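You operate a simulated robot arm through the tools that you are given. There is no shell and no other tool.

You are at the controls of a simulated robot arm. One attempt, no reset.

## Task
Stow the green sleeping roll in the blue stuff sack and draw it tight.
Fine: slacken the cream toggle lever first; draw it again over the roll, then pull on the roll to try it. Drop nothing. Where these are worked on the way, their far stop is far enough and under half their travel is too little: cream toggle lever.

It is judged by the outcome, as a careful person would: the job done as asked, and still so three seconds after it is handed in. It fails if anything else is knocked over, pushed out of place, dropped, spilled or broken.

## Robot
A 7-joint arm with a two-finger parallel gripper, fixed in place. Base frame: the origin is at the foot of the arm, x ahead of it, y to its left, z up; the work surface is at about z = 0. Readings come in m, rad, newtons and seconds.
With the tool pointing down near the work surface it reaches from about 0.26 to 0.68 m from the base axis. Its first joint turns from -2.897 to 2.897 rad. Payload 2.5 kg.
The tool frame sits at the grasp point between the pads (the TCP): z along the fingers, y along the line on which they close. The tips reach 0.03 m beyond it. Largest opening 0.094 m; finger width 0.028, thickness 0.01; the body of the gripper, 0.05 by 0.096 m, starts 0.055 m behind the TCP.
Orientation is told as [roll, pitch, yaw] about the base's x, y, z axes, in that order, counted from this pose: with the fingers straight down and closing along the base's y, the tool's x points along the base's -x, its y along +y and its z along -z.

## Interface
- The arm moves only by the tool step_arm. Its argument "targets" is a list of rows, each an object of numbers (a shift or turn left out is 0, a gripper value left out holds the last): "ax", "ay", "az": the turn, a rotation vector about the base's x, y, z in units of 8 degrees (1.0 is 8 degrees); "tx", "ty", "tz": the shift along the base's x, y, z in units of 25 mm (1.0 is 25 mm); "gripper": the finger opening in m, from 0 to 0.094. In form: [{"ax": .., "ay": .., "az": .., "tx": .., "ty": .., "tz": .., "gripper": ..}, ...]. A call has 1 to 20 rows; each row shifts and turns the commanded pose from where the row before left it. A call with a number of a shift or a turn outside -1 to 1 is refused whole. A row lasts 0.2 s, in which the tool goes at most 0.05 m and 0.15 rad; a call with a longer step from one row to the next is refused whole, and so is a gripper value outside its range. Where a pose cannot be reached the arm comes as near as it can. A force on the tool above 40 N (or 10 N above the force at the start of the call, whichever is more), or a blocked arm, ends the call early, and 0.2 s more pass. The fingers move at their own pace (about 0.072 m/s each) and stop on an object; they squeeze with about 30 N. The grip force told is the motor's: it shows also when the fingers shut on nothing. Time passes only in rows, and 0.2 s behind the last, so rows that do not move let the fingers close. The reply holds the time, the measured pose of the TCP, the force on the tool along the base axes, the opening and the grip force, in the units named above and with some noise, with the torque about the TCP (base axes, N m) and any sound that the robot's microphone picked up.
- Cameras (640 x 400 px; columns grow to the right, rows downward): "scene" is fixed at [0.4004, -0.6499, 0.8107]; the picture's right is [0.73, 0.68, 0.00], its down [0.59, -0.63, -0.51] and it looks along [-0.35, 0.37, -0.86] (base axes); focal length 325 px, centre (320, 200). "wrist" rides on the gripper at [0.076, 0.014, -0.103] in the tool frame; the picture's right is [-0.18, 0.98, 0.00], its down [-0.75, -0.14, -0.64] and it looks along [-0.63, -0.12, 0.77] (tool axes); focal length 243 px, centre (320, 200). There is no depth. A picture from a camera that has moved, and an enlarged one, comes with that camera's place and axes in the base frame and with its lens.
- grab_frame(camera): a new picture of that camera. No time passes.
- enlarge(camera, box): a new picture of the part [left, top, right, bottom] of that camera's present view, enlarged. No time passes.
- close_job(): hands the job in; it is judged then, once.

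Nothing tells you positions but the pictures and the camera data. Unless the task says otherwise, let go and move clear before handing in.

The tools are called after ">>>" by a JSON object that holds its "method" and its "body". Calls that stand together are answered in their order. step_arm: Moves the arm, as the interface text tells. Its arguments: {"type":"object","properties":{"targets":{"type":"array"}},"required":["targets"]} The other tools are called the same way: grab_frame (camera) takes a picture; enlarge (camera, box) takes an enlarged picture of a part of a camera's view; close_job () hands the job in.

At the start:

```text
time_s: 0.0
tcp_pos: [0.3133, -0.3857, 0.4934]
ee_rot: [0.0, 0.0, 0.0]
force: [-0.9, -0.1, -0.2]
wrist_torque: [-0.02, -0.01, 0.01]
finger_gap: 0.0941
finger_force: 0.1
```

scene: 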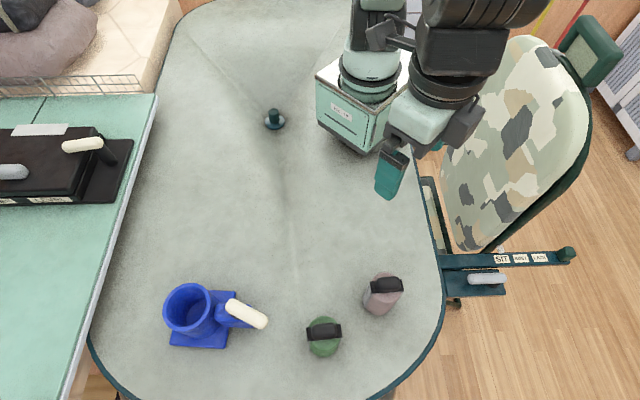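
wrist: 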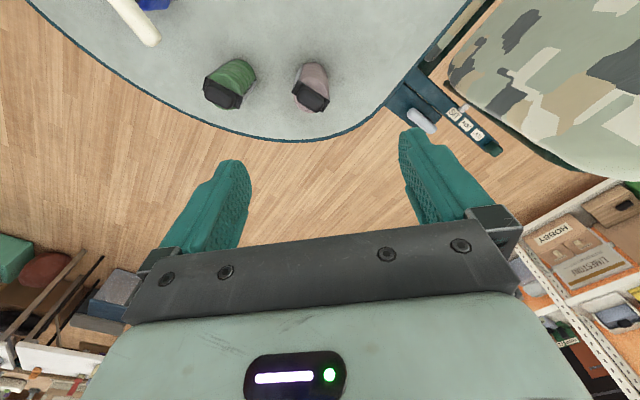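

I see a blue cup-like sack with a cream lever, a green roll and a mauve roll standing on the grey table. I'll look closer before moving.

>>> {"method": "enlarge", "body": {"camera": "scene", "box": [140, 260, 300, 360]}}

>>> {"method": "enlarge", "body": {"camera": "scene", "box": [280, 250, 440, 370]}}

>>> {"method": "enlarge", "body": {"camera": "wrist", "box": [80, 0, 360, 140]}}

```text
4.00 times, centred on (220, 310) of scene
camera zoom: at [0.4004, -0.6499, 0.8107], right [0.73, 0.68, 0.0], down [0.59, -0.63, -0.51], along [-0.35, 0.37, -0.86], focal length 1298 px, centre (720, -240)
```

zoom: 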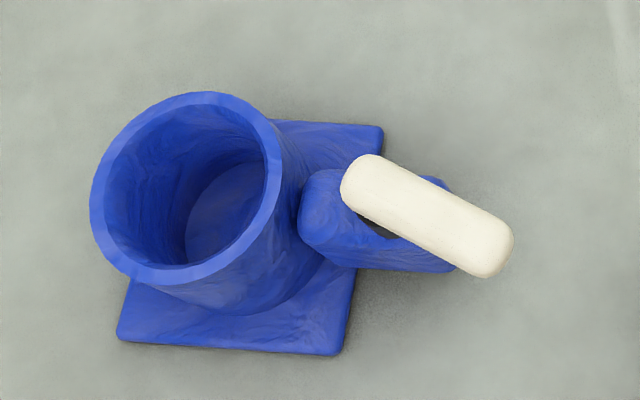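

```text
3.33 times, centred on (360, 310) of scene
camera zoom: at [0.4004, -0.6499, 0.8107], right [0.73, 0.68, 0.0], down [0.59, -0.63, -0.51], along [-0.35, 0.37, -0.86], focal length 1082 px, centre (187, -167)
```

zoom: 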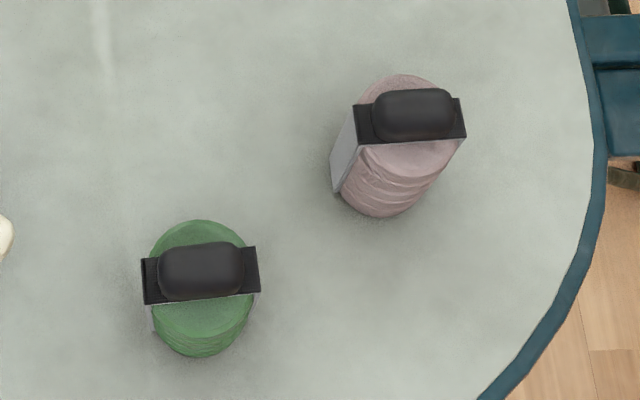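

```text
2.29 times, centred on (220, 70) of wrist
camera zoom: at [0.2348, -0.3706, 0.5957], right [0.18, 0.98, 0.0], down [0.75, -0.14, 0.64], along [0.63, -0.12, -0.77], focal length 555 px, centre (549, 497)
```

zoom: 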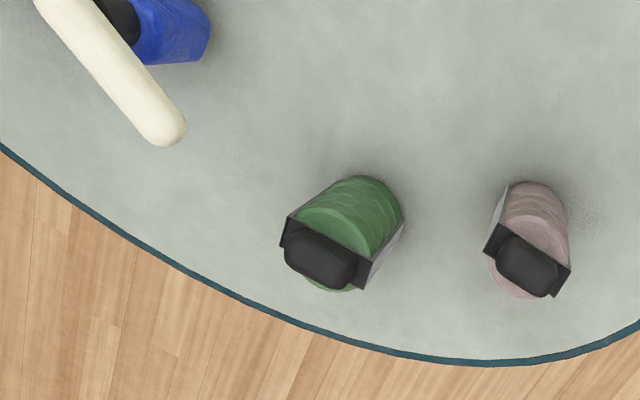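

The sack stands near (0.09, -0.73), the green roll near (0.335, -0.57), and the cream lever sticks up on the sack's near side. I'll turn the wrist camera toward the sack from a safe height to see how the lever works.

>>> {"method": "step_arm", "body": {"targets": [{"az": -0.9375, "tx": -0.544, "tz": -0.2}, {"az": -0.9375, "tx": -0.544, "tz": -0.2}, {"az": -0.9375, "tx": -0.544, "tz": -0.2}, {"az": -0.9375, "tx": -0.544, "tz": -0.2}, {"az": -0.9375, "tx": -0.544, "tz": -0.2}, {"az": -0.9375, "tx": -0.544, "tz": -0.2}, {"az": -0.9375, "tx": -0.544, "tz": -0.2}, {"az": -0.9375, "tx": -0.544, "tz": -0.2}, {"az": -0.9375, "tx": -0.544, "tz": -0.2}, {"az": -0.9375, "tx": -0.544, "tz": -0.2}, {"az": -0.9375, "tx": -0.544, "tz": -0.2}, {"az": -0.9375, "tx": -0.544, "tz": -0.2}]}}

>>> {"method": "grab_frame", "body": {"camera": "wrist"}}

>>> {"method": "grab_frame", "body": {"camera": "scene"}}

```text
time_s: 2.6
tcp_pos: [0.1492, -0.3857, 0.4318]
ee_rot: [0.0, 0.001, -1.572]
force: [-0.5, 0.1, -0.2]
wrist_torque: [0.03, 0.0, 0.0]
finger_gap: 0.0941
finger_force: 0.1
```

```text
taken
camera wrist: at [0.1617, -0.3085, 0.5348], right [0.98, -0.19, 0.0], down [-0.14, -0.75, 0.64], along [-0.12, -0.63, -0.77], focal length 243 px, centre (320, 200)
```

wrist: 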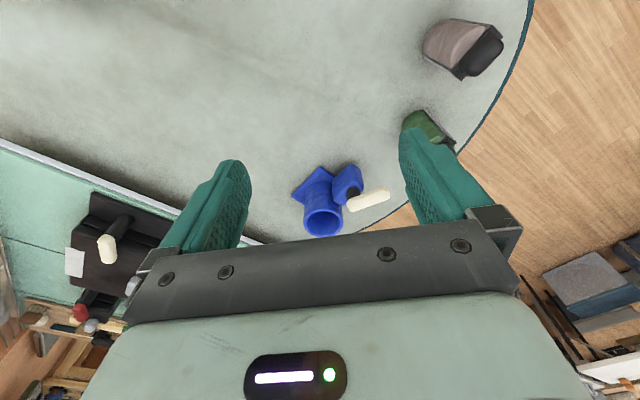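

```text
taken
```

scene: 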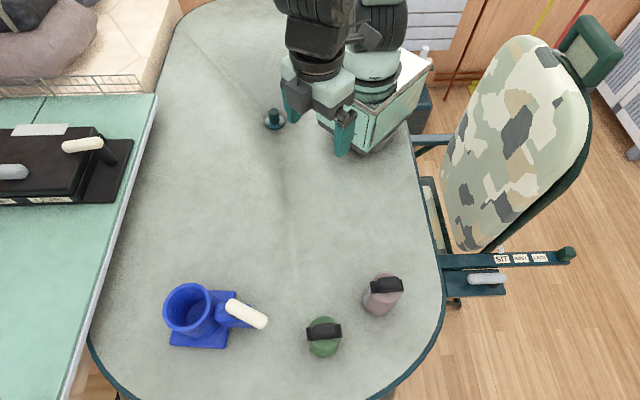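

>>> {"method": "enlarge", "body": {"camera": "wrist", "box": [270, 150, 410, 240]}}

>>> {"method": "enlarge", "body": {"camera": "wrist", "box": [390, 10, 530, 150]}}

```text
4.44 times, centred on (340, 195) of wrist
camera zoom: at [0.1617, -0.3085, 0.5348], right [0.98, -0.19, 0.0], down [-0.14, -0.75, 0.64], along [-0.12, -0.63, -0.77], focal length 1078 px, centre (231, 222)
```

zoom: 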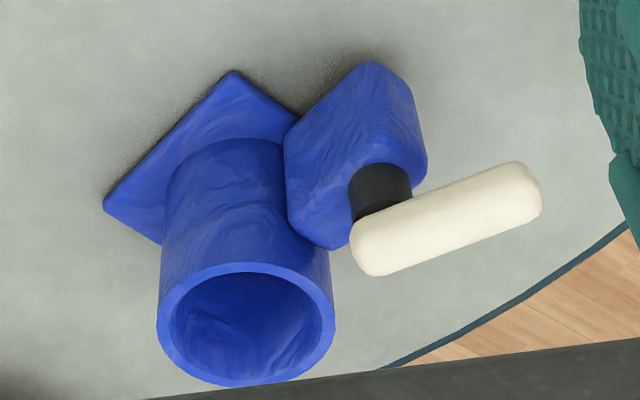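

```text
2.86 times, centred on (460, 80) of wrist
camera zoom: at [0.1617, -0.3085, 0.5348], right [0.98, -0.19, 0.0], down [-0.14, -0.75, 0.64], along [-0.12, -0.63, -0.77], focal length 693 px, centre (-80, 543)
```

zoom: 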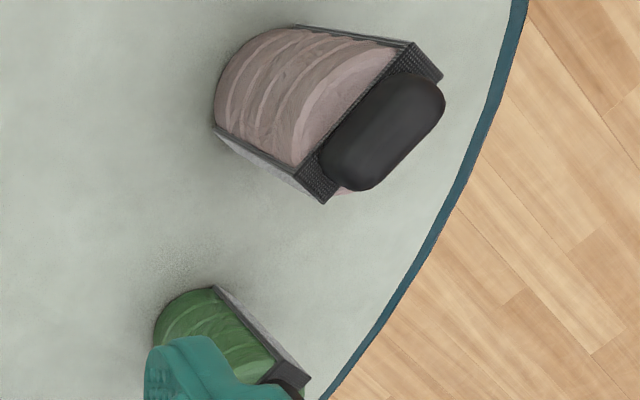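

The sack has a blue block with a black post on its near side, and the cream bar lies roughly level on that post at z≈0.145. I'll drop to a lower view to tell the pivot axis and the stops.

>>> {"method": "step_arm", "body": {"targets": [{"ax": -0.4, "tz": -0.9}, {"ax": -0.4, "tz": -0.9}, {"ax": -0.4, "tz": -0.9}, {"ax": -0.4, "tz": -0.9}, {"ax": -0.4, "tz": -0.9}, {"ax": -0.4, "tz": -0.9}, {"ax": -0.4, "tz": -0.9}, {"ax": -0.4, "tz": -0.9}]}}

>>> {"method": "grab_frame", "body": {"camera": "wrist"}}

```text
time_s: 4.4
tcp_pos: [0.1491, -0.3874, 0.2529]
ee_rot: [0.002, -0.449, -1.574]
force: [0.2, 0.1, 0.2]
wrist_torque: [0.01, -0.01, 0.0]
finger_gap: 0.094
finger_force: 0.0
```

```text
taken
camera wrist: at [0.1617, -0.2726, 0.3119], right [0.98, -0.17, 0.08], down [-0.14, -0.4, 0.91], along [-0.12, -0.9, -0.42], focal length 243 px, centre (320, 200)
```

wrist: 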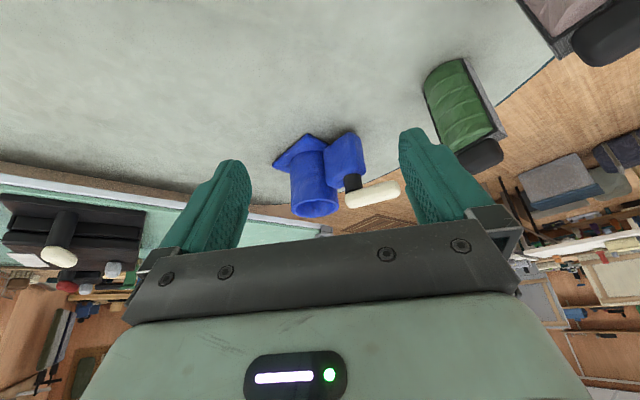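

>>> {"method": "enlarge", "body": {"camera": "wrist", "box": [260, 120, 420, 220]}}

>>> {"method": "enlarge", "body": {"camera": "wrist", "box": [400, 30, 560, 180]}}

```text
4.00 times, centred on (340, 170) of wrist
camera zoom: at [0.1617, -0.2726, 0.3119], right [0.98, -0.17, 0.08], down [-0.14, -0.4, 0.91], along [-0.12, -0.9, -0.42], focal length 970 px, centre (240, 320)
```

zoom: 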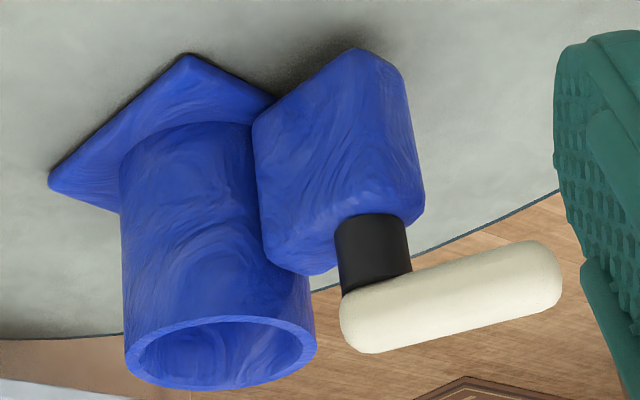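

```text
2.67 times, centred on (480, 105) of wrist
camera zoom: at [0.1617, -0.2726, 0.3119], right [0.98, -0.17, 0.08], down [-0.14, -0.4, 0.91], along [-0.12, -0.9, -0.42], focal length 647 px, centre (-107, 453)
```

zoom: 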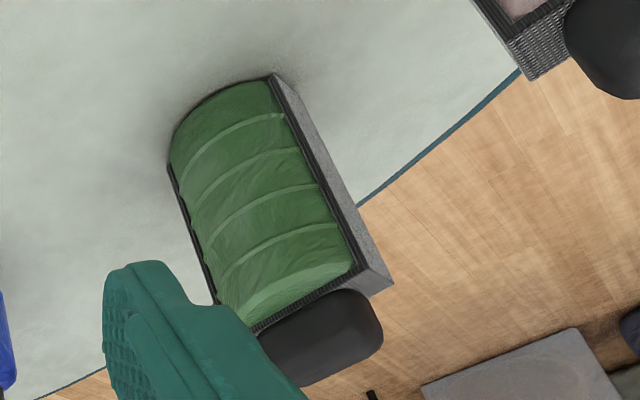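

The bar sits on a vertical black post, so the lever swings in the horizontal plane; pivot ≈(0.172, -0.655), tip ≈(0.235, -0.633), z≈0.145. The roll's knob top is near (0.336, -0.571, 0.14). I'll level the tool and hover above the lever with fingers set to straddle it.

>>> {"method": "step_arm", "body": {"targets": [{"ax": 0.8, "tz": 0.5}, {"ax": 0.8, "tz": 0.5}, {"ax": 0.8, "tz": 0.5}, {"ax": 0.8, "tz": 0.5}, {"az": -0.8625, "tx": 0.264, "ty": -0.99}, {"az": -0.8625, "tx": 0.264, "ty": -0.99}, {"az": -0.8625, "tx": 0.264, "ty": -0.99}, {"az": -0.8625, "tx": 0.264, "ty": -0.99}, {"az": -0.8625, "tx": 0.264, "ty": -0.99}, {"az": -0.8625, "tx": 0.264, "ty": -0.99}, {"az": -0.8625, "tx": 0.264, "ty": -0.99}, {"az": -0.8625, "tx": 0.264, "ty": -0.99}, {"az": -0.8625, "tx": 0.264, "ty": -0.99}, {"az": -0.8625, "tx": 0.264, "ty": -0.99}]}}

>>> {"method": "grab_frame", "body": {"camera": "wrist"}}

>>> {"method": "grab_frame", "body": {"camera": "scene"}}

```text
time_s: 7.4
tcp_pos: [0.2158, -0.634, 0.3028]
ee_rot: [-0.001, -0.001, -2.778]
force: [0.3, -0.8, -0.1]
wrist_torque: [0.02, 0.03, 0.01]
finger_gap: 0.0942
finger_force: 0.1
```

```text
taken
camera wrist: at [0.2891, -0.6187, 0.4053], right [0.18, -0.98, 0.0], down [-0.75, -0.14, 0.64], along [-0.63, -0.11, -0.77], focal length 243 px, centre (320, 200)
```

wrist: 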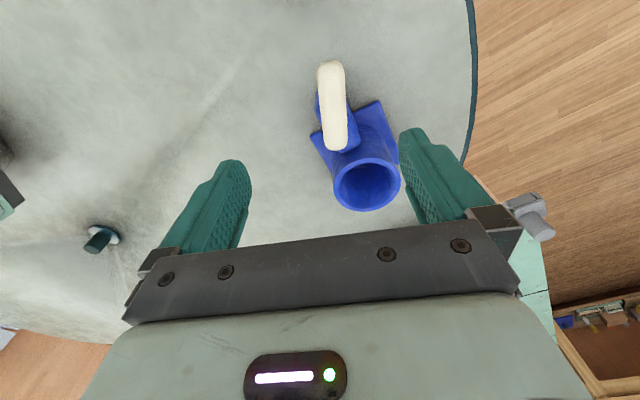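

```text
taken
```

scene: 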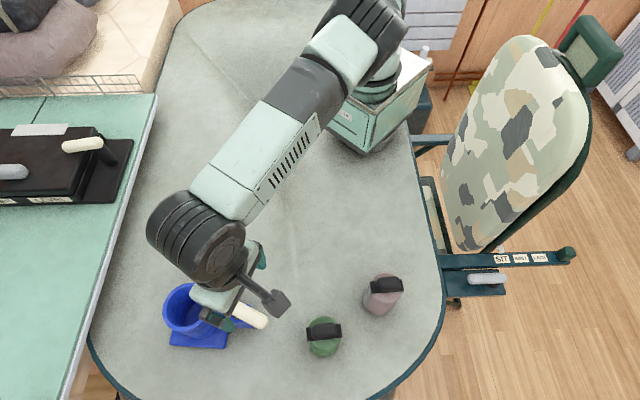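

>>> {"method": "enlarge", "body": {"camera": "wrist", "box": [270, 40, 430, 220]}}

```text
2.22 times, centred on (350, 130) of wrist
camera zoom: at [0.2891, -0.6187, 0.4053], right [0.18, -0.98, 0.0], down [-0.75, -0.14, 0.64], along [-0.63, -0.11, -0.77], focal length 539 px, centre (253, 356)
```

zoom: 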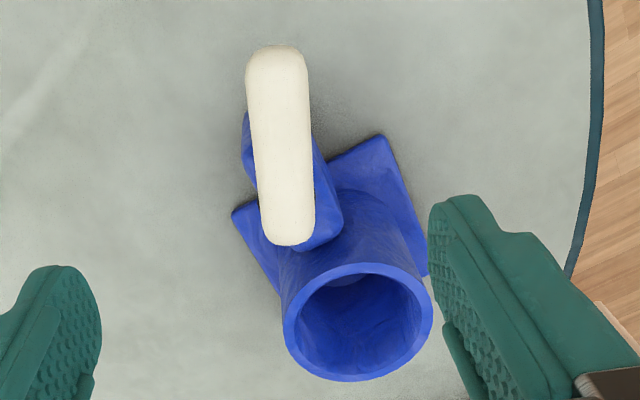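

The lever points about 17–20° from base x, with the tip at (0.245, -0.635). I'll set the fingers to a loose straddle and go down partway to check alignment.

>>> {"method": "step_arm", "body": {"targets": [{"tx": 0.15, "ty": -0.14, "tz": -0.9, "gripper": 0.06}, {"tx": 0.14, "ty": -0.14, "tz": -0.9}, {"tz": -0.9}, {"tz": -0.9}, {"tz": -0.8}]}}

>>> {"method": "grab_frame", "body": {"camera": "wrist"}}

>>> {"method": "enlarge", "body": {"camera": "scene", "box": [140, 260, 300, 360]}}

```text
time_s: 8.6
tcp_pos: [0.2223, -0.6411, 0.1944]
ee_rot: [0.0, 0.001, -2.776]
force: [0.5, -0.4, -0.6]
wrist_torque: [-0.05, 0.0, 0.01]
finger_gap: 0.0598
finger_force: 0.1
```

```text
taken
camera wrist: at [0.2972, -0.6253, 0.296], right [0.18, -0.98, 0.0], down [-0.75, -0.14, 0.64], along [-0.63, -0.12, -0.77], focal length 243 px, centre (320, 200)
```

wrist: 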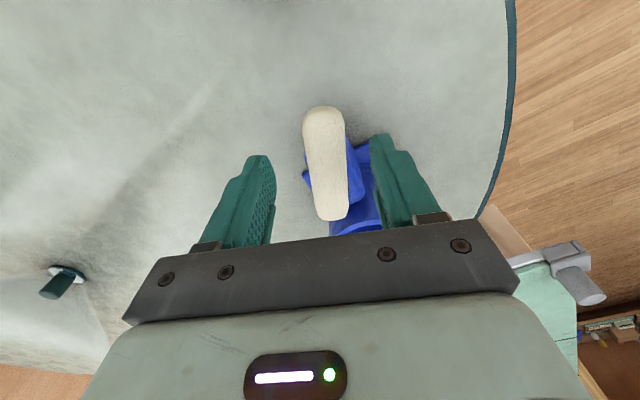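

```text
4.00 times, centred on (220, 310) of scene
camera zoom: at [0.4004, -0.6499, 0.8107], right [0.73, 0.68, 0.0], down [0.59, -0.63, -0.51], along [-0.35, 0.37, -0.86], focal length 1298 px, centre (720, -240)
```

zoom: 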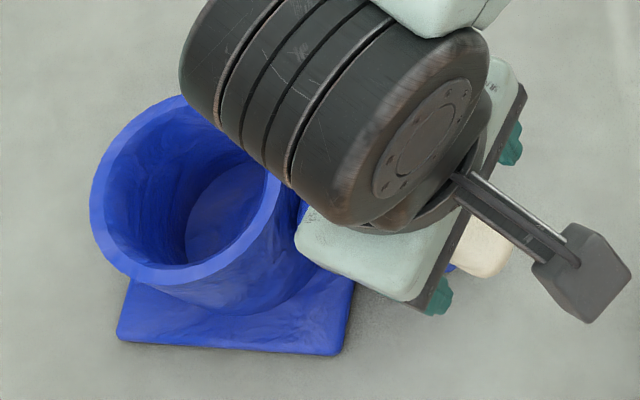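

Fingers straddle the bar well, which lies at about 18°. I'll descend so the pads are alongside it and narrow slightly.

>>> {"method": "step_arm", "body": {"targets": [{"tz": -0.6}, {"tz": -0.6}, {"tz": -0.58}, {"gripper": 0.044}, {"gripper": 0.044}]}}

>>> {"method": "grab_frame", "body": {"camera": "wrist"}}

```text
time_s: 9.8
tcp_pos: [0.2227, -0.6416, 0.1496]
ee_rot: [0.0, -0.001, -2.775]
force: [0.7, -1.1, 0.0]
wrist_torque: [0.0, 0.01, 0.0]
finger_gap: 0.0442
finger_force: 0.1
```

```text
taken
camera wrist: at [0.2973, -0.6258, 0.2514], right [0.18, -0.98, 0.0], down [-0.75, -0.14, 0.64], along [-0.63, -0.12, -0.77], focal length 243 px, centre (320, 200)
```

wrist: 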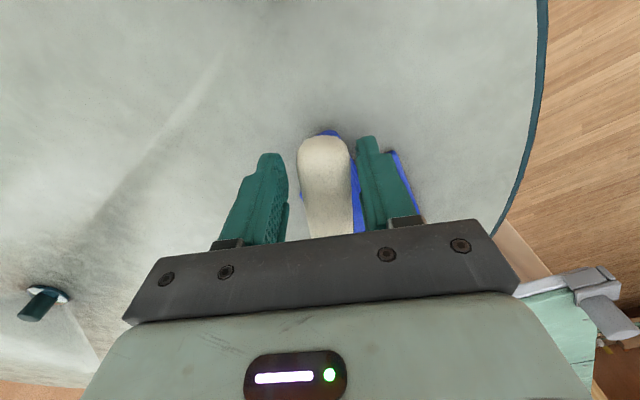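

The pads are beside the bar with a few millimetres of slack each side. I'll nudge it gently towards the robot (counter‑clockwise) first and watch the force.

>>> {"method": "step_arm", "body": {"targets": [{"tx": -0.04, "ty": 0.12}, {"tx": -0.04, "ty": 0.12}, {"tx": -0.04, "ty": 0.12}, {}]}}

>>> {"method": "grab_frame", "body": {"camera": "wrist"}}

```text
time_s: 10.8
tcp_pos: [0.2206, -0.6307, 0.1493]
ee_rot: [0.0, 0.001, -2.775]
force: [4.2, -4.2, 0.7]
wrist_torque: [-0.02, -0.02, 0.03]
finger_gap: 0.0472
finger_force: 2.6
```

```text
taken
camera wrist: at [0.2949, -0.6166, 0.2513], right [0.18, -0.98, 0.0], down [-0.75, -0.14, 0.64], along [-0.63, -0.12, -0.77], focal length 243 px, centre (320, 200)
```

wrist: 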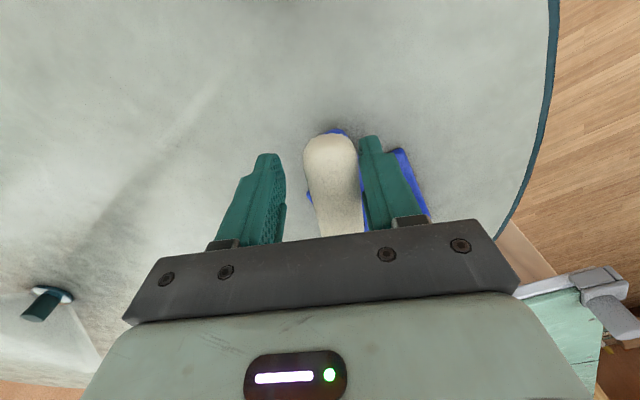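

>>> {"method": "step_arm", "body": {"targets": [{"tx": -0.04, "ty": 0.12}, {"tx": -0.04, "ty": 0.12}, {}]}}

>>> {"method": "grab_frame", "body": {"camera": "wrist"}}

>>> {"method": "enlarge", "body": {"camera": "scene", "box": [140, 260, 300, 360]}}

```text
time_s: 11.6
tcp_pos: [0.2182, -0.6257, 0.1484]
ee_rot: [0.0, -0.002, -2.777]
force: [3.9, -4.2, 0.5]
wrist_torque: [-0.02, 0.04, 0.11]
finger_gap: 0.0472
finger_force: 2.7
```

```text
taken
camera wrist: at [0.2924, -0.6109, 0.2507], right [0.18, -0.98, 0.0], down [-0.75, -0.14, 0.64], along [-0.63, -0.12, -0.77], focal length 243 px, centre (320, 200)
```

wrist: 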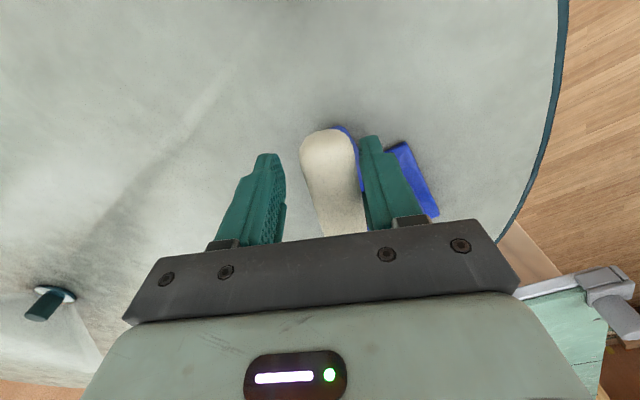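

```text
4.00 times, centred on (220, 310) of scene
camera zoom: at [0.4004, -0.6499, 0.8107], right [0.73, 0.68, 0.0], down [0.59, -0.63, -0.51], along [-0.35, 0.37, -0.86], focal length 1298 px, centre (720, -240)
```

zoom: 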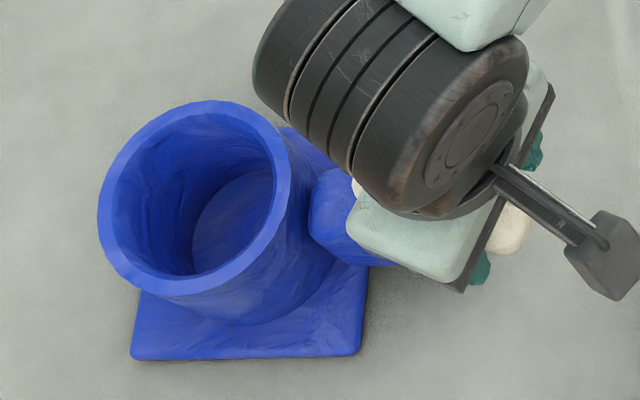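

The sack itself slid a little (about 1 cm) with a steady ~6 N, so counter‑clockwise is against the stop. I'll back off and try the other direction with small steps, checking that the sack stays put.

>>> {"method": "step_arm", "body": {"targets": [{"tx": 0.05, "ty": -0.15}, {"tx": 0.05, "ty": -0.1}, {}]}}

>>> {"method": "enlarge", "body": {"camera": "wrist", "box": [200, 110, 450, 260]}}

>>> {"method": "enlarge", "body": {"camera": "scene", "box": [140, 260, 300, 360]}}

```text
time_s: 12.4
tcp_pos: [0.2194, -0.6322, 0.1486]
ee_rot: [-0.002, 0.001, -2.777]
force: [-0.4, -0.2, 0.0]
wrist_torque: [0.02, -0.04, 0.01]
finger_gap: 0.0438
finger_force: 0.1
```

```text
2.56 times, centred on (325, 185) of wrist
camera zoom: at [0.2942, -0.6174, 0.2506], right [0.18, -0.98, 0.0], down [-0.75, -0.14, 0.64], along [-0.63, -0.11, -0.77], focal length 621 px, centre (307, 238)
```

zoom: 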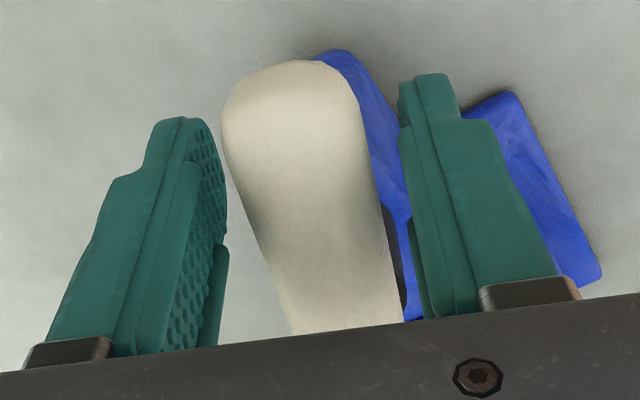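

```text
4.00 times, centred on (220, 310) of scene
camera zoom: at [0.4004, -0.6499, 0.8107], right [0.73, 0.68, 0.0], down [0.59, -0.63, -0.51], along [-0.35, 0.37, -0.86], focal length 1298 px, centre (720, -240)
```

zoom: 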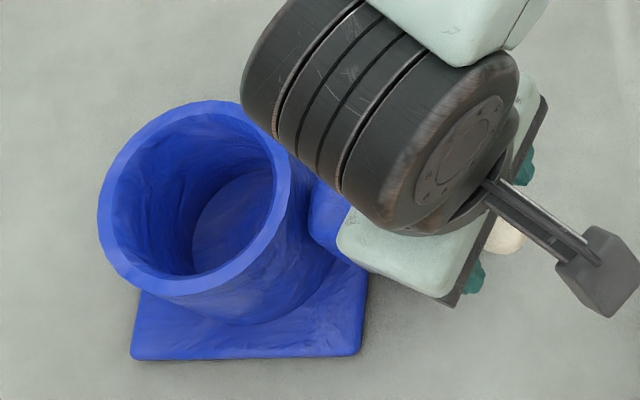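

The sack turned about 4° with its lever, so that way is the stop. Now I'll move slightly further out on the bar and push it gently the other way (clockwise).

>>> {"method": "step_arm", "body": {"targets": [{"tx": 0.3, "ty": 0.12}, {"tx": 0.045, "ty": -0.11}, {"tx": 0.045, "ty": -0.11}, {"tx": 0.045, "ty": -0.11}, {"tx": 0.045, "ty": -0.11}, {}]}}

>>> {"method": "enlarge", "body": {"camera": "wrist", "box": [200, 110, 450, 260]}}

>>> {"method": "enlarge", "body": {"camera": "scene", "box": [140, 260, 300, 360]}}

```text
time_s: 13.8
tcp_pos: [0.2332, -0.6405, 0.15]
ee_rot: [-0.002, 0.0, -2.775]
force: [-0.7, 5.0, -0.8]
wrist_torque: [-0.01, -0.03, -0.11]
finger_gap: 0.0465
finger_force: 2.4
```

```text
2.56 times, centred on (325, 185) of wrist
camera zoom: at [0.3064, -0.6251, 0.251], right [0.18, -0.98, 0.0], down [-0.75, -0.14, 0.64], along [-0.63, -0.11, -0.77], focal length 621 px, centre (307, 238)
```

zoom: 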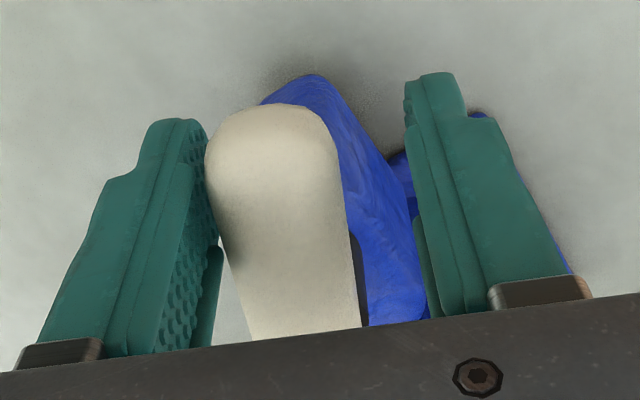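

```text
4.00 times, centred on (220, 310) of scene
camera zoom: at [0.4004, -0.6499, 0.8107], right [0.73, 0.68, 0.0], down [0.59, -0.63, -0.51], along [-0.35, 0.37, -0.86], focal length 1298 px, centre (720, -240)
```

zoom: 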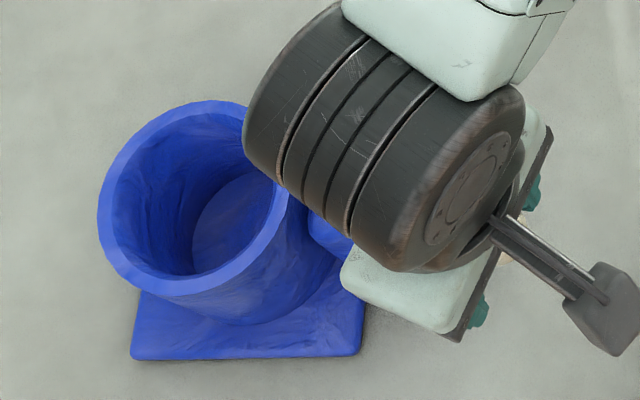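

>>> {"method": "step_arm", "body": {"targets": [{"tx": 0.045, "ty": -0.11}, {"tx": 0.045, "ty": -0.11}, {}]}}

>>> {"method": "enlarge", "body": {"camera": "wrist", "box": [200, 110, 450, 260]}}

>>> {"method": "enlarge", "body": {"camera": "scene", "box": [140, 260, 300, 360]}}

```text
time_s: 14.6
tcp_pos: [0.2345, -0.6465, 0.1499]
ee_rot: [-0.001, 0.0, -2.775]
force: [0.8, 4.5, 0.5]
wrist_torque: [0.04, 0.04, -0.1]
finger_gap: 0.0463
finger_force: 2.4
```

```text
2.56 times, centred on (325, 185) of wrist
camera zoom: at [0.3089, -0.6313, 0.2514], right [0.18, -0.98, 0.0], down [-0.75, -0.14, 0.64], along [-0.63, -0.12, -0.77], focal length 621 px, centre (307, 238)
```

zoom: 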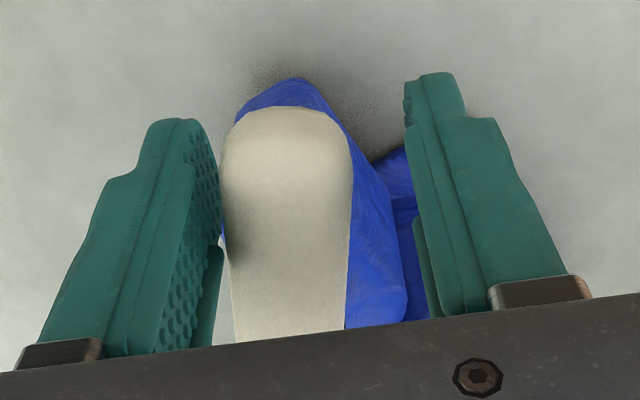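

```text
4.00 times, centred on (220, 310) of scene
camera zoom: at [0.4004, -0.6499, 0.8107], right [0.73, 0.68, 0.0], down [0.59, -0.63, -0.51], along [-0.35, 0.37, -0.86], focal length 1298 px, centre (720, -240)
```

zoom: 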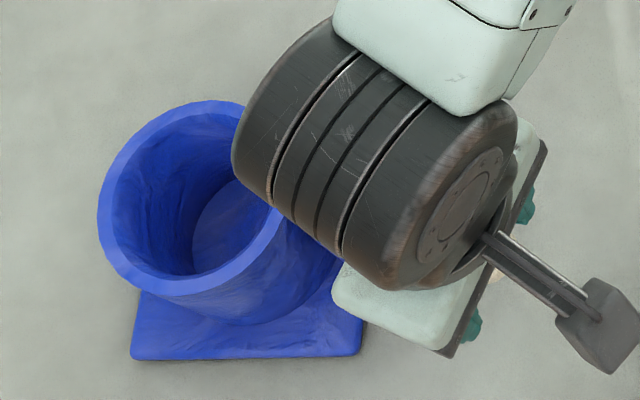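

The lever swings clockwise with ~4.5 N while the sack stays put. I'll lift off and re-approach with the opposite wrist turn so I can follow the whole swing comfortably.

>>> {"method": "step_arm", "body": {"targets": [{"tx": -0.05, "ty": 0.2, "gripper": 0.06}, {"tz": 0.8}, {"tz": 1.0}, {"tz": 1.0}, {"tz": 1.0}, {"az": 0.966}, {"az": 0.966}, {"az": 0.966}, {"az": 0.966}, {"az": 0.966}, {"az": 0.966}, {"az": 0.966}, {"az": 0.966}, {"az": 0.966}, {"az": 0.966}, {"az": 0.966}, {"az": 0.966}, {"az": 0.966}, {"az": 0.966}, {"az": 0.966}]}}

>>> {"method": "step_arm", "body": {"targets": [{"az": 0.966}, {"az": 0.966}, {"az": 0.966}, {"az": 0.966}, {"az": 0.966}, {"az": 0.966}, {"az": 0.966}, {}]}}

>>> {"method": "grab_frame", "body": {"camera": "wrist"}}

>>> {"method": "enlarge", "body": {"camera": "scene", "box": [140, 260, 300, 360]}}

```text
time_s: 18.8
tcp_pos: [0.2332, -0.641, 0.2454]
ee_rot: [0.0, 0.001, -0.748]
force: [0.2, 0.7, -0.2]
wrist_torque: [-0.03, 0.02, -0.02]
finger_gap: 0.0601
finger_force: 0.1
```

```text
time_s: 20.6
tcp_pos: [0.2332, -0.641, 0.2441]
ee_rot: [-0.001, 0.001, 0.193]
force: [0.7, -0.1, -0.3]
wrist_torque: [0.02, 0.0, 0.0]
finger_gap: 0.0599
finger_force: 0.1
```

```text
taken
camera wrist: at [0.1536, -0.6407, 0.3462], right [-0.01, 1.0, 0.0], down [0.77, 0.01, 0.64], along [0.64, 0.01, -0.77], focal length 243 px, centre (320, 200)
```

wrist: 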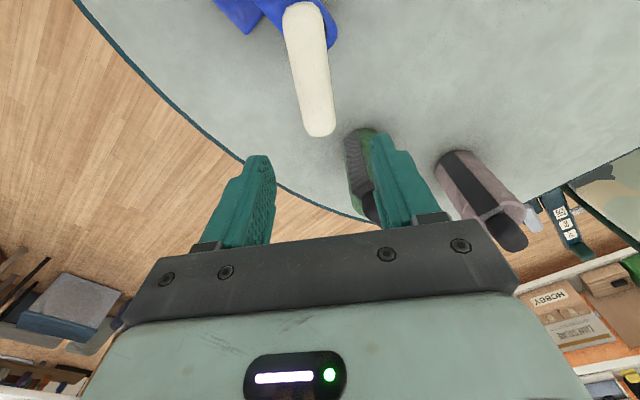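

```text
4.00 times, centred on (220, 310) of scene
camera zoom: at [0.4004, -0.6499, 0.8107], right [0.73, 0.68, 0.0], down [0.59, -0.63, -0.51], along [-0.35, 0.37, -0.86], focal length 1298 px, centre (720, -240)
```

zoom: 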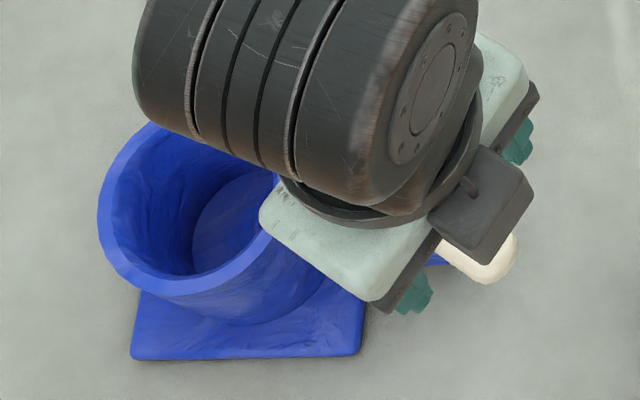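

>>> {"method": "step_arm", "body": {"targets": [{"tz": -0.9}, {"tz": -0.9}, {"tz": -0.9}, {"tz": -0.7}, {"tz": -0.36}, {"gripper": 0.036}, {"gripper": 0.036}]}}

>>> {"method": "grab_frame", "body": {"camera": "wrist"}}

```text
time_s: 22.2
tcp_pos: [0.2329, -0.6415, 0.1506]
ee_rot: [-0.001, 0.0, 0.194]
force: [0.0, 0.4, 0.3]
wrist_torque: [0.01, 0.0, 0.03]
finger_gap: 0.0359
finger_force: 0.1
```

```text
taken
camera wrist: at [0.1535, -0.6402, 0.2522], right [-0.01, 1.0, 0.0], down [0.77, 0.01, 0.64], along [0.64, 0.0, -0.77], focal length 243 px, centre (320, 200)
```

wrist: 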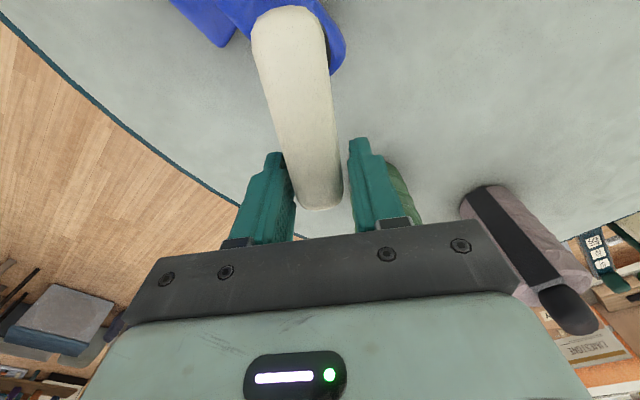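

Good straddle. Now I'll follow the lever's arc clockwise about the pivot (≈(0.172, -0.650)), turning the wrist with it, and check the force and the sack.

>>> {"method": "step_arm", "body": {"targets": [{"tx": 0.018, "ty": -0.172, "az": -0.5}, {"tx": 0.006, "ty": -0.172, "az": -0.5}, {"tx": -0.006, "ty": -0.172, "az": -0.5}, {"tx": -0.018, "ty": -0.172, "az": -0.5}, {"tx": -0.03, "ty": -0.168, "az": -0.5}, {}]}}

>>> {"method": "grab_frame", "body": {"camera": "wrist"}}

>>> {"method": "enlarge", "body": {"camera": "scene", "box": [140, 260, 300, 360]}}

```text
time_s: 23.6
tcp_pos: [0.2337, -0.6625, 0.1504]
ee_rot: [0.0, 0.0, -0.158]
force: [0.0, 2.2, 0.3]
wrist_torque: [-0.02, -0.04, 0.01]
finger_gap: 0.0375
finger_force: 0.9
```

```text
taken
camera wrist: at [0.158, -0.6353, 0.2523], right [0.34, 0.94, 0.0], down [0.72, -0.26, 0.64], along [0.6, -0.22, -0.77], focal length 243 px, centre (320, 200)
```

wrist: 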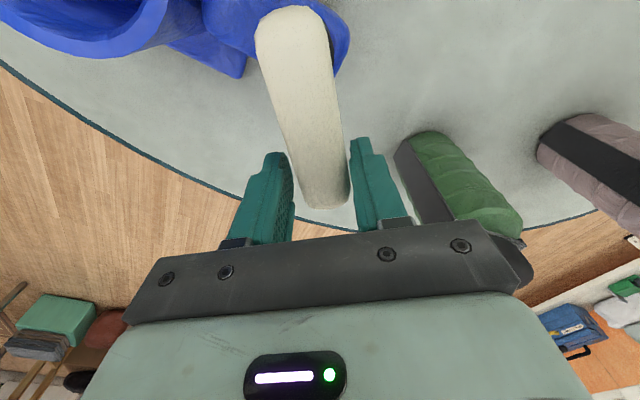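

```text
4.00 times, centred on (220, 310) of scene
camera zoom: at [0.4004, -0.6499, 0.8107], right [0.73, 0.68, 0.0], down [0.59, -0.63, -0.51], along [-0.35, 0.37, -0.86], focal length 1298 px, centre (720, -240)
```

zoom: 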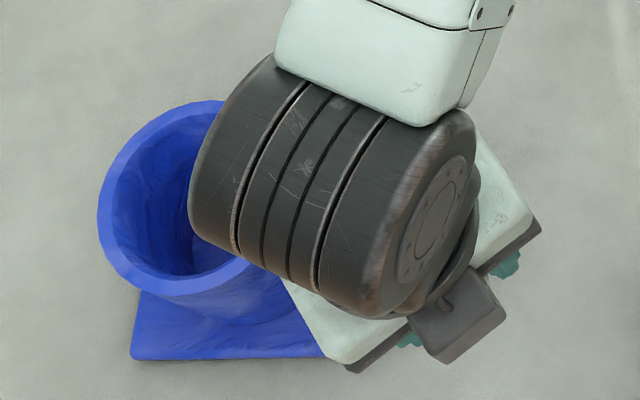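

>>> {"method": "step_arm", "body": {"targets": [{"tx": -0.042, "ty": -0.168, "az": -0.5}, {"tx": -0.052, "ty": -0.164, "az": -0.5}, {"tx": -0.064, "ty": -0.16, "az": -0.5}, {"tx": -0.076, "ty": -0.152, "az": -0.5}, {"tx": -0.088, "ty": -0.148, "az": -0.5}, {}]}}

>>> {"method": "grab_frame", "body": {"camera": "wrist"}}

>>> {"method": "enlarge", "body": {"camera": "scene", "box": [140, 260, 300, 360]}}

```text
time_s: 25.0
tcp_pos: [0.225, -0.6819, 0.1507]
ee_rot: [-0.001, 0.0, -0.506]
force: [1.9, 2.0, 0.3]
wrist_torque: [-0.01, 0.0, -0.03]
finger_gap: 0.0379
finger_force: 1.9
```

```text
taken
camera wrist: at [0.1627, -0.6316, 0.2523], right [0.64, 0.77, 0.0], down [0.59, -0.49, 0.64], along [0.49, -0.41, -0.77], focal length 243 px, centre (320, 200)
```

wrist: 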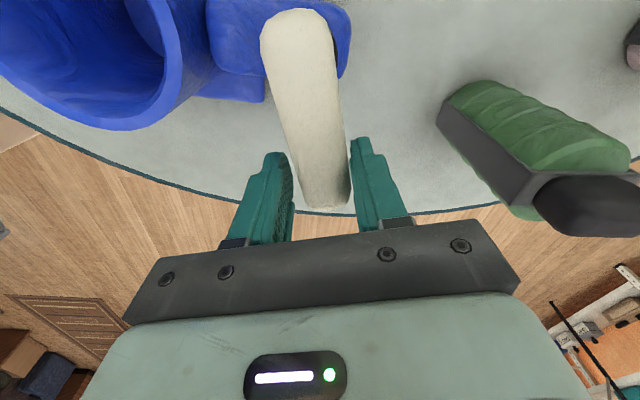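

```text
4.00 times, centred on (220, 310) of scene
camera zoom: at [0.4004, -0.6499, 0.8107], right [0.73, 0.68, 0.0], down [0.59, -0.63, -0.51], along [-0.35, 0.37, -0.86], focal length 1298 px, centre (720, -240)
```

zoom: 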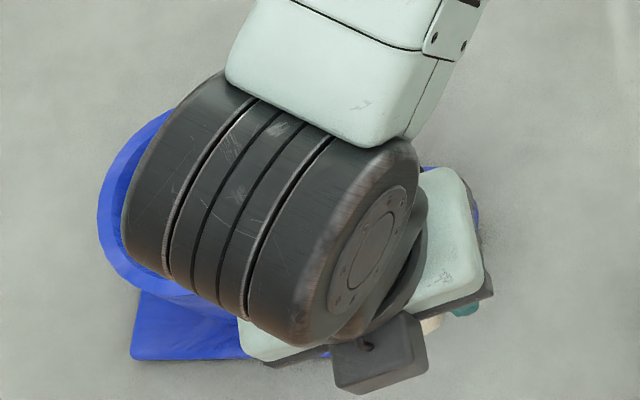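

>>> {"method": "step_arm", "body": {"targets": [{"tx": -0.096, "ty": -0.144, "az": -0.5}, {"tx": -0.104, "ty": -0.136, "az": -0.5}, {"tx": -0.116, "ty": -0.128, "az": -0.5}, {"tx": -0.124, "ty": -0.12, "az": -0.5}, {"tx": -0.132, "ty": -0.108, "az": -0.5}, {}]}}

>>> {"method": "grab_frame", "body": {"camera": "wrist"}}

>>> {"method": "enlarge", "body": {"camera": "scene", "box": [140, 260, 300, 360]}}

```text
time_s: 26.4
tcp_pos: [0.2077, -0.69, 0.1503]
ee_rot: [0.002, 0.0, -0.856]
force: [6.5, 2.7, -0.3]
wrist_torque: [-0.01, 0.01, 0.05]
finger_gap: 0.0399
finger_force: 3.5
out of reach, approached as far as the arm can: row 3
```

```text
taken
camera wrist: at [0.1667, -0.6223, 0.2526], right [0.86, 0.51, 0.0], down [0.39, -0.66, 0.64], along [0.33, -0.55, -0.77], focal length 243 px, centre (320, 200)
```

wrist: 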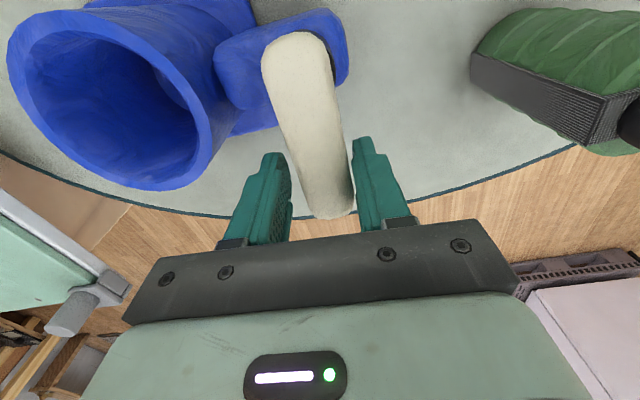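

```text
4.00 times, centred on (220, 310) of scene
camera zoom: at [0.4004, -0.6499, 0.8107], right [0.73, 0.68, 0.0], down [0.59, -0.63, -0.51], along [-0.35, 0.37, -0.86], focal length 1298 px, centre (720, -240)
```

zoom: 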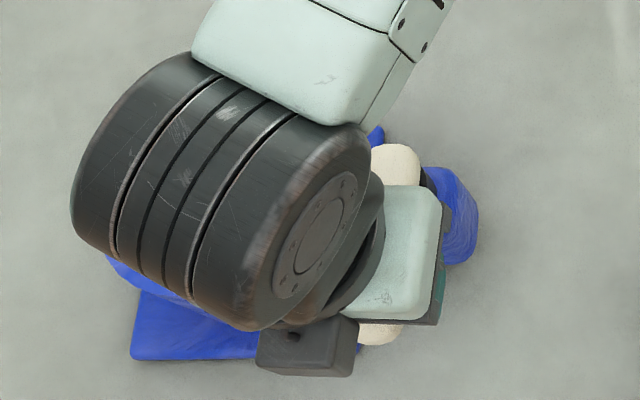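

The lever has swung about 70° and the sack hasn't moved, but the arm's reach limit (~0.72 m) is showing. I'll slide in a little toward the pivot and continue in small steps to feel for the far stop.

>>> {"method": "step_arm", "body": {"targets": [{"ty": 0.36}, {"tx": -0.1, "az": -0.2}, {"tx": -0.1, "az": -0.2}, {}]}}

>>> {"method": "grab_frame", "body": {"camera": "wrist"}}

>>> {"method": "enlarge", "body": {"camera": "scene", "box": [140, 260, 300, 360]}}

```text
time_s: 27.4
tcp_pos: [0.2056, -0.6881, 0.1503]
ee_rot: [0.004, 0.003, -0.91]
force: [10.3, 4.4, 0.8]
wrist_torque: [-0.03, 0.01, 0.05]
finger_gap: 0.0421
finger_force: 6.3
out of reach, approached as far as the arm can: row 1
```

```text
taken
camera wrist: at [0.168, -0.6191, 0.2523], right [0.89, 0.46, 0.0], down [0.35, -0.68, 0.64], along [0.29, -0.57, -0.77], focal length 243 px, centre (320, 200)
```

wrist: 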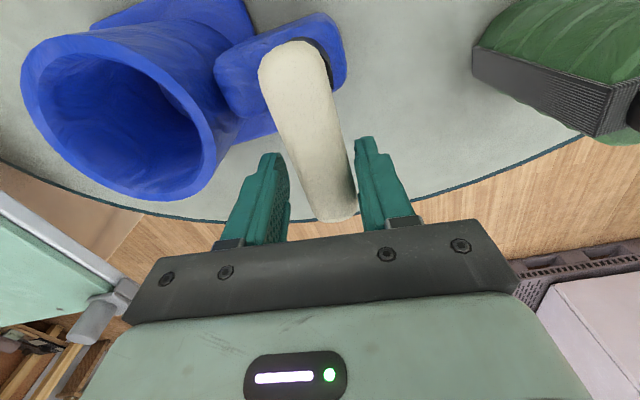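

```text
4.00 times, centred on (220, 310) of scene
camera zoom: at [0.4004, -0.6499, 0.8107], right [0.73, 0.68, 0.0], down [0.59, -0.63, -0.51], along [-0.35, 0.37, -0.86], focal length 1298 px, centre (720, -240)
```

zoom: 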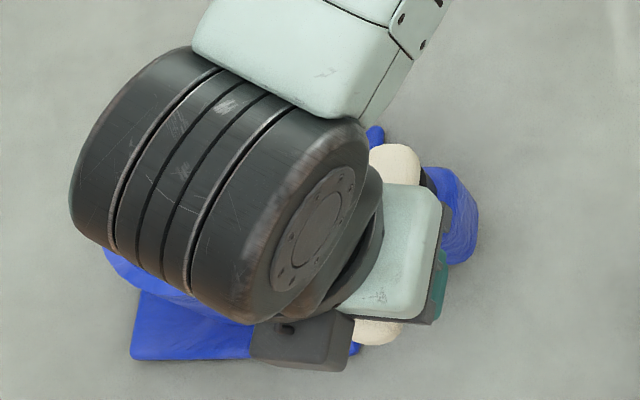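

Force climbed to ~11 N with hardly any more lever motion, so this looks like the far stop (about 72° of swing), and the sack has stayed still. I'll back off, lift clear and look.

>>> {"method": "step_arm", "body": {"targets": [{"tx": 0.15, "ty": 0.1}, {"tx": 0.1, "ty": 0.1, "gripper": 0.05}, {"tz": 0.8}, {"tz": 1.0}, {"tz": 1.0}, {"tz": 1.0}, {"tx": 0.3, "ty": 1.0, "tz": 0.5}, {"tx": 0.3, "ty": 1.0, "tz": 0.5}, {"tx": 0.3, "ty": 1.0, "tz": 0.5}, {"tx": 0.3, "ty": 1.0, "tz": 0.5}, {"tx": 0.3, "ty": 1.0}, {"tx": 0.3, "ty": 1.0}]}}

>>> {"method": "grab_frame", "body": {"camera": "wrist"}}

>>> {"method": "enlarge", "body": {"camera": "scene", "box": [140, 260, 300, 360]}}

```text
time_s: 30.0
tcp_pos: [0.2997, -0.6369, 0.3148]
ee_rot: [0.001, 0.004, -0.912]
force: [0.1, 0.3, 1.0]
wrist_torque: [-0.02, 0.02, 0.03]
finger_gap: 0.05
finger_force: 0.0
out of reach, approached as far as the arm can: row 1, 7, 8, 9, 10, 11, 12
```

```text
taken
camera wrist: at [0.262, -0.5669, 0.4168], right [0.89, 0.46, 0.0], down [0.35, -0.68, 0.64], along [0.29, -0.57, -0.77], focal length 243 px, centre (320, 200)
```

wrist: 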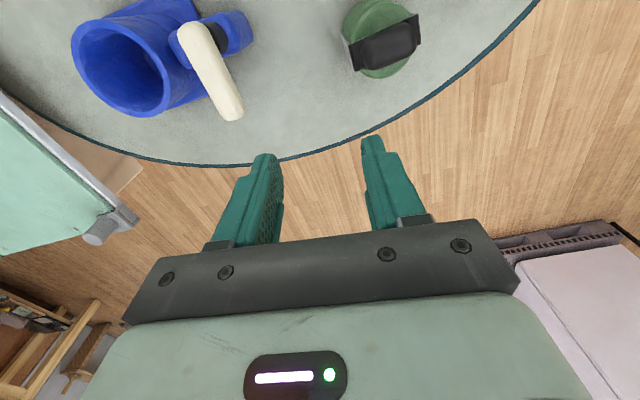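

```text
4.00 times, centred on (220, 310) of scene
camera zoom: at [0.4004, -0.6499, 0.8107], right [0.73, 0.68, 0.0], down [0.59, -0.63, -0.51], along [-0.35, 0.37, -0.86], focal length 1298 px, centre (720, -240)
```

zoom: 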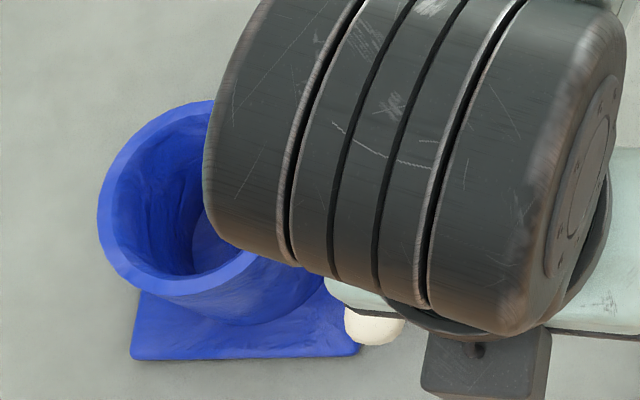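

The lever stays swung over near the cup side and the sack hasn't moved. The arm reported an odd reach limit on the way out, so I'll check where it settles before going on.

>>> {"method": "step_arm", "body": {"targets": [{}, {}]}}

>>> {"method": "grab_frame", "body": {"camera": "scene"}}

>>> {"method": "enlarge", "body": {"camera": "wrist", "box": [60, 0, 260, 130]}}

```text
time_s: 30.6
tcp_pos: [0.2987, -0.638, 0.3136]
ee_rot: [-0.001, 0.002, -0.91]
force: [0.2, -0.3, 1.1]
wrist_torque: [-0.01, -0.01, 0.0]
finger_gap: 0.0501
finger_force: 0.1
```

```text
taken
```

scene: 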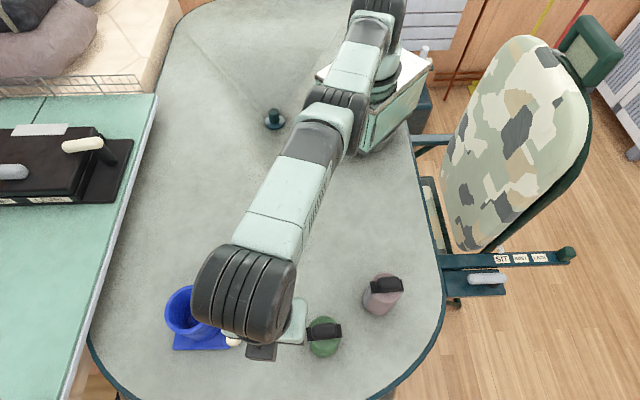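

```text
3.08 times, centred on (160, 65) of wrist
camera zoom: at [0.2619, -0.5669, 0.4168], right [0.89, 0.46, 0.0], down [0.35, -0.68, 0.64], along [0.29, -0.57, -0.77], focal length 746 px, centre (812, 615)
```

zoom: 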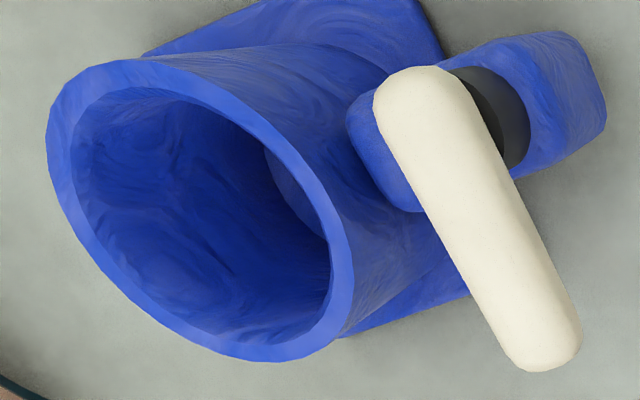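

>>> {"method": "step_arm", "body": {"targets": [{"tx": -0.2, "ty": 0.4}, {"tx": -0.2, "ty": 0.4}, {}]}}

```text
time_s: 31.4
tcp_pos: [0.2981, -0.6361, 0.3186]
ee_rot: [0.001, 0.002, -0.911]
force: [0.0, -0.1, 0.8]
wrist_torque: [-0.04, 0.01, -0.01]
finger_gap: 0.0502
finger_force: 0.1
out of reach, approached as far as the arm can: row 1, 2
```

>>> {"method": "step_arm", "body": {"targets": [{"tx": 0.7, "ty": -0.98, "tz": 0.2}, {"tx": 0.7, "ty": -0.98, "tz": 0.2}, {"tx": 0.64, "ty": -0.98, "tz": 0.3}, {"ty": -0.98}, {"ty": -0.98}, {}]}}

>>> {"method": "step_arm", "body": {"targets": [{"az": -0.5}, {"az": -0.5}, {}]}}

```text
time_s: 32.8
tcp_pos: [0.2916, -0.644, 0.3165]
ee_rot: [-0.001, 0.0, -0.911]
force: [0.4, -0.5, 0.0]
wrist_torque: [0.03, -0.01, -0.02]
finger_gap: 0.05
finger_force: 0.2
out of reach, approached as far as the arm can: row 1, 2, 3, 4, 5
```

```text
time_s: 33.6
tcp_pos: [0.291, -0.6437, 0.3182]
ee_rot: [0.001, -0.001, -1.051]
force: [-0.3, -0.1, 0.5]
wrist_torque: [-0.02, 0.0, 0.02]
finger_gap: 0.0498
finger_force: 0.1
```

>>> {"method": "step_arm", "body": {"targets": [{"tx": -0.16, "ty": 0.37}, {}]}}

>>> {"method": "step_arm", "body": {"targets": [{"tz": -0.4}, {"tz": -0.4}, {}]}}

```text
time_s: 34.2
tcp_pos: [0.2874, -0.6335, 0.3156]
ee_rot: [-0.001, 0.001, -1.05]
force: [-0.5, -0.1, 0.9]
wrist_torque: [-0.03, -0.01, 0.02]
finger_gap: 0.0499
finger_force: 0.0
```

```text
time_s: 35.0
tcp_pos: [0.2884, -0.6343, 0.2966]
ee_rot: [0.001, -0.001, -1.051]
force: [-1.0, 0.3, -0.3]
wrist_torque: [0.02, 0.01, -0.03]
finger_gap: 0.05
finger_force: 0.2
```

The arm is moving normally again. The lever rests around -50° after swinging ~72°, so it's slack. Next I'll hover above the green roll with the fingers set to close across its knob's narrow side.

>>> {"method": "step_arm", "body": {"targets": [{"az": -0.9, "tx": 0.192, "ty": 0.253, "gripper": 0.07}, {"az": -0.9, "tx": 0.192, "ty": 0.253}, {"az": -0.9, "tx": 0.192, "ty": 0.253}, {"az": -0.9, "tx": 0.192, "ty": 0.253}, {"az": -0.9, "tx": 0.192, "ty": 0.253}, {"az": -0.9, "tx": 0.192, "ty": 0.253}, {"az": -0.9, "tx": 0.192, "ty": 0.253}, {"az": -0.9, "tx": 0.192, "ty": 0.253}, {"az": -0.9, "tx": 0.192, "ty": 0.253}, {"az": -0.9, "tx": 0.192, "ty": 0.253}, {}]}}

>>> {"method": "grab_frame", "body": {"camera": "wrist"}}

>>> {"method": "enlarge", "body": {"camera": "scene", "box": [140, 260, 300, 360]}}

```text
time_s: 37.4
tcp_pos: [0.3358, -0.5705, 0.2972]
ee_rot: [0.0, -0.001, -2.307]
force: [-0.6, 0.4, 0.0]
wrist_torque: [0.01, 0.0, 0.0]
finger_gap: 0.07
finger_force: 0.1
```

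```text
taken
camera wrist: at [0.3959, -0.5233, 0.3991], right [0.6, -0.8, 0.0], down [-0.61, -0.46, 0.64], along [-0.51, -0.39, -0.77], focal length 243 px, centre (320, 200)
```

wrist: 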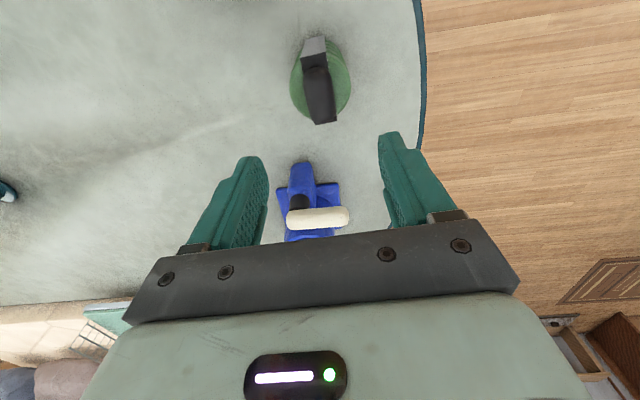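

```text
4.00 times, centred on (220, 310) of scene
camera zoom: at [0.4004, -0.6499, 0.8107], right [0.73, 0.68, 0.0], down [0.59, -0.63, -0.51], along [-0.35, 0.37, -0.86], focal length 1298 px, centre (720, -240)
```

zoom: 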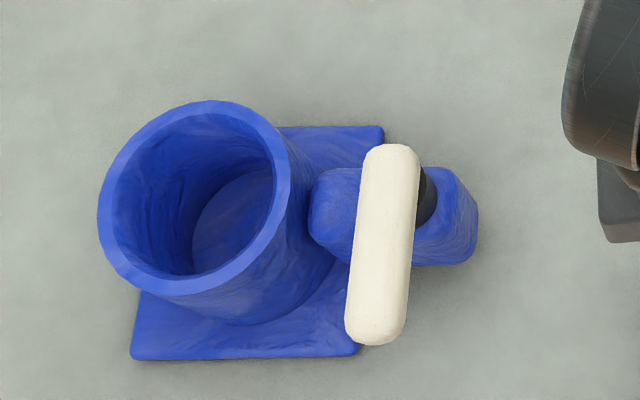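

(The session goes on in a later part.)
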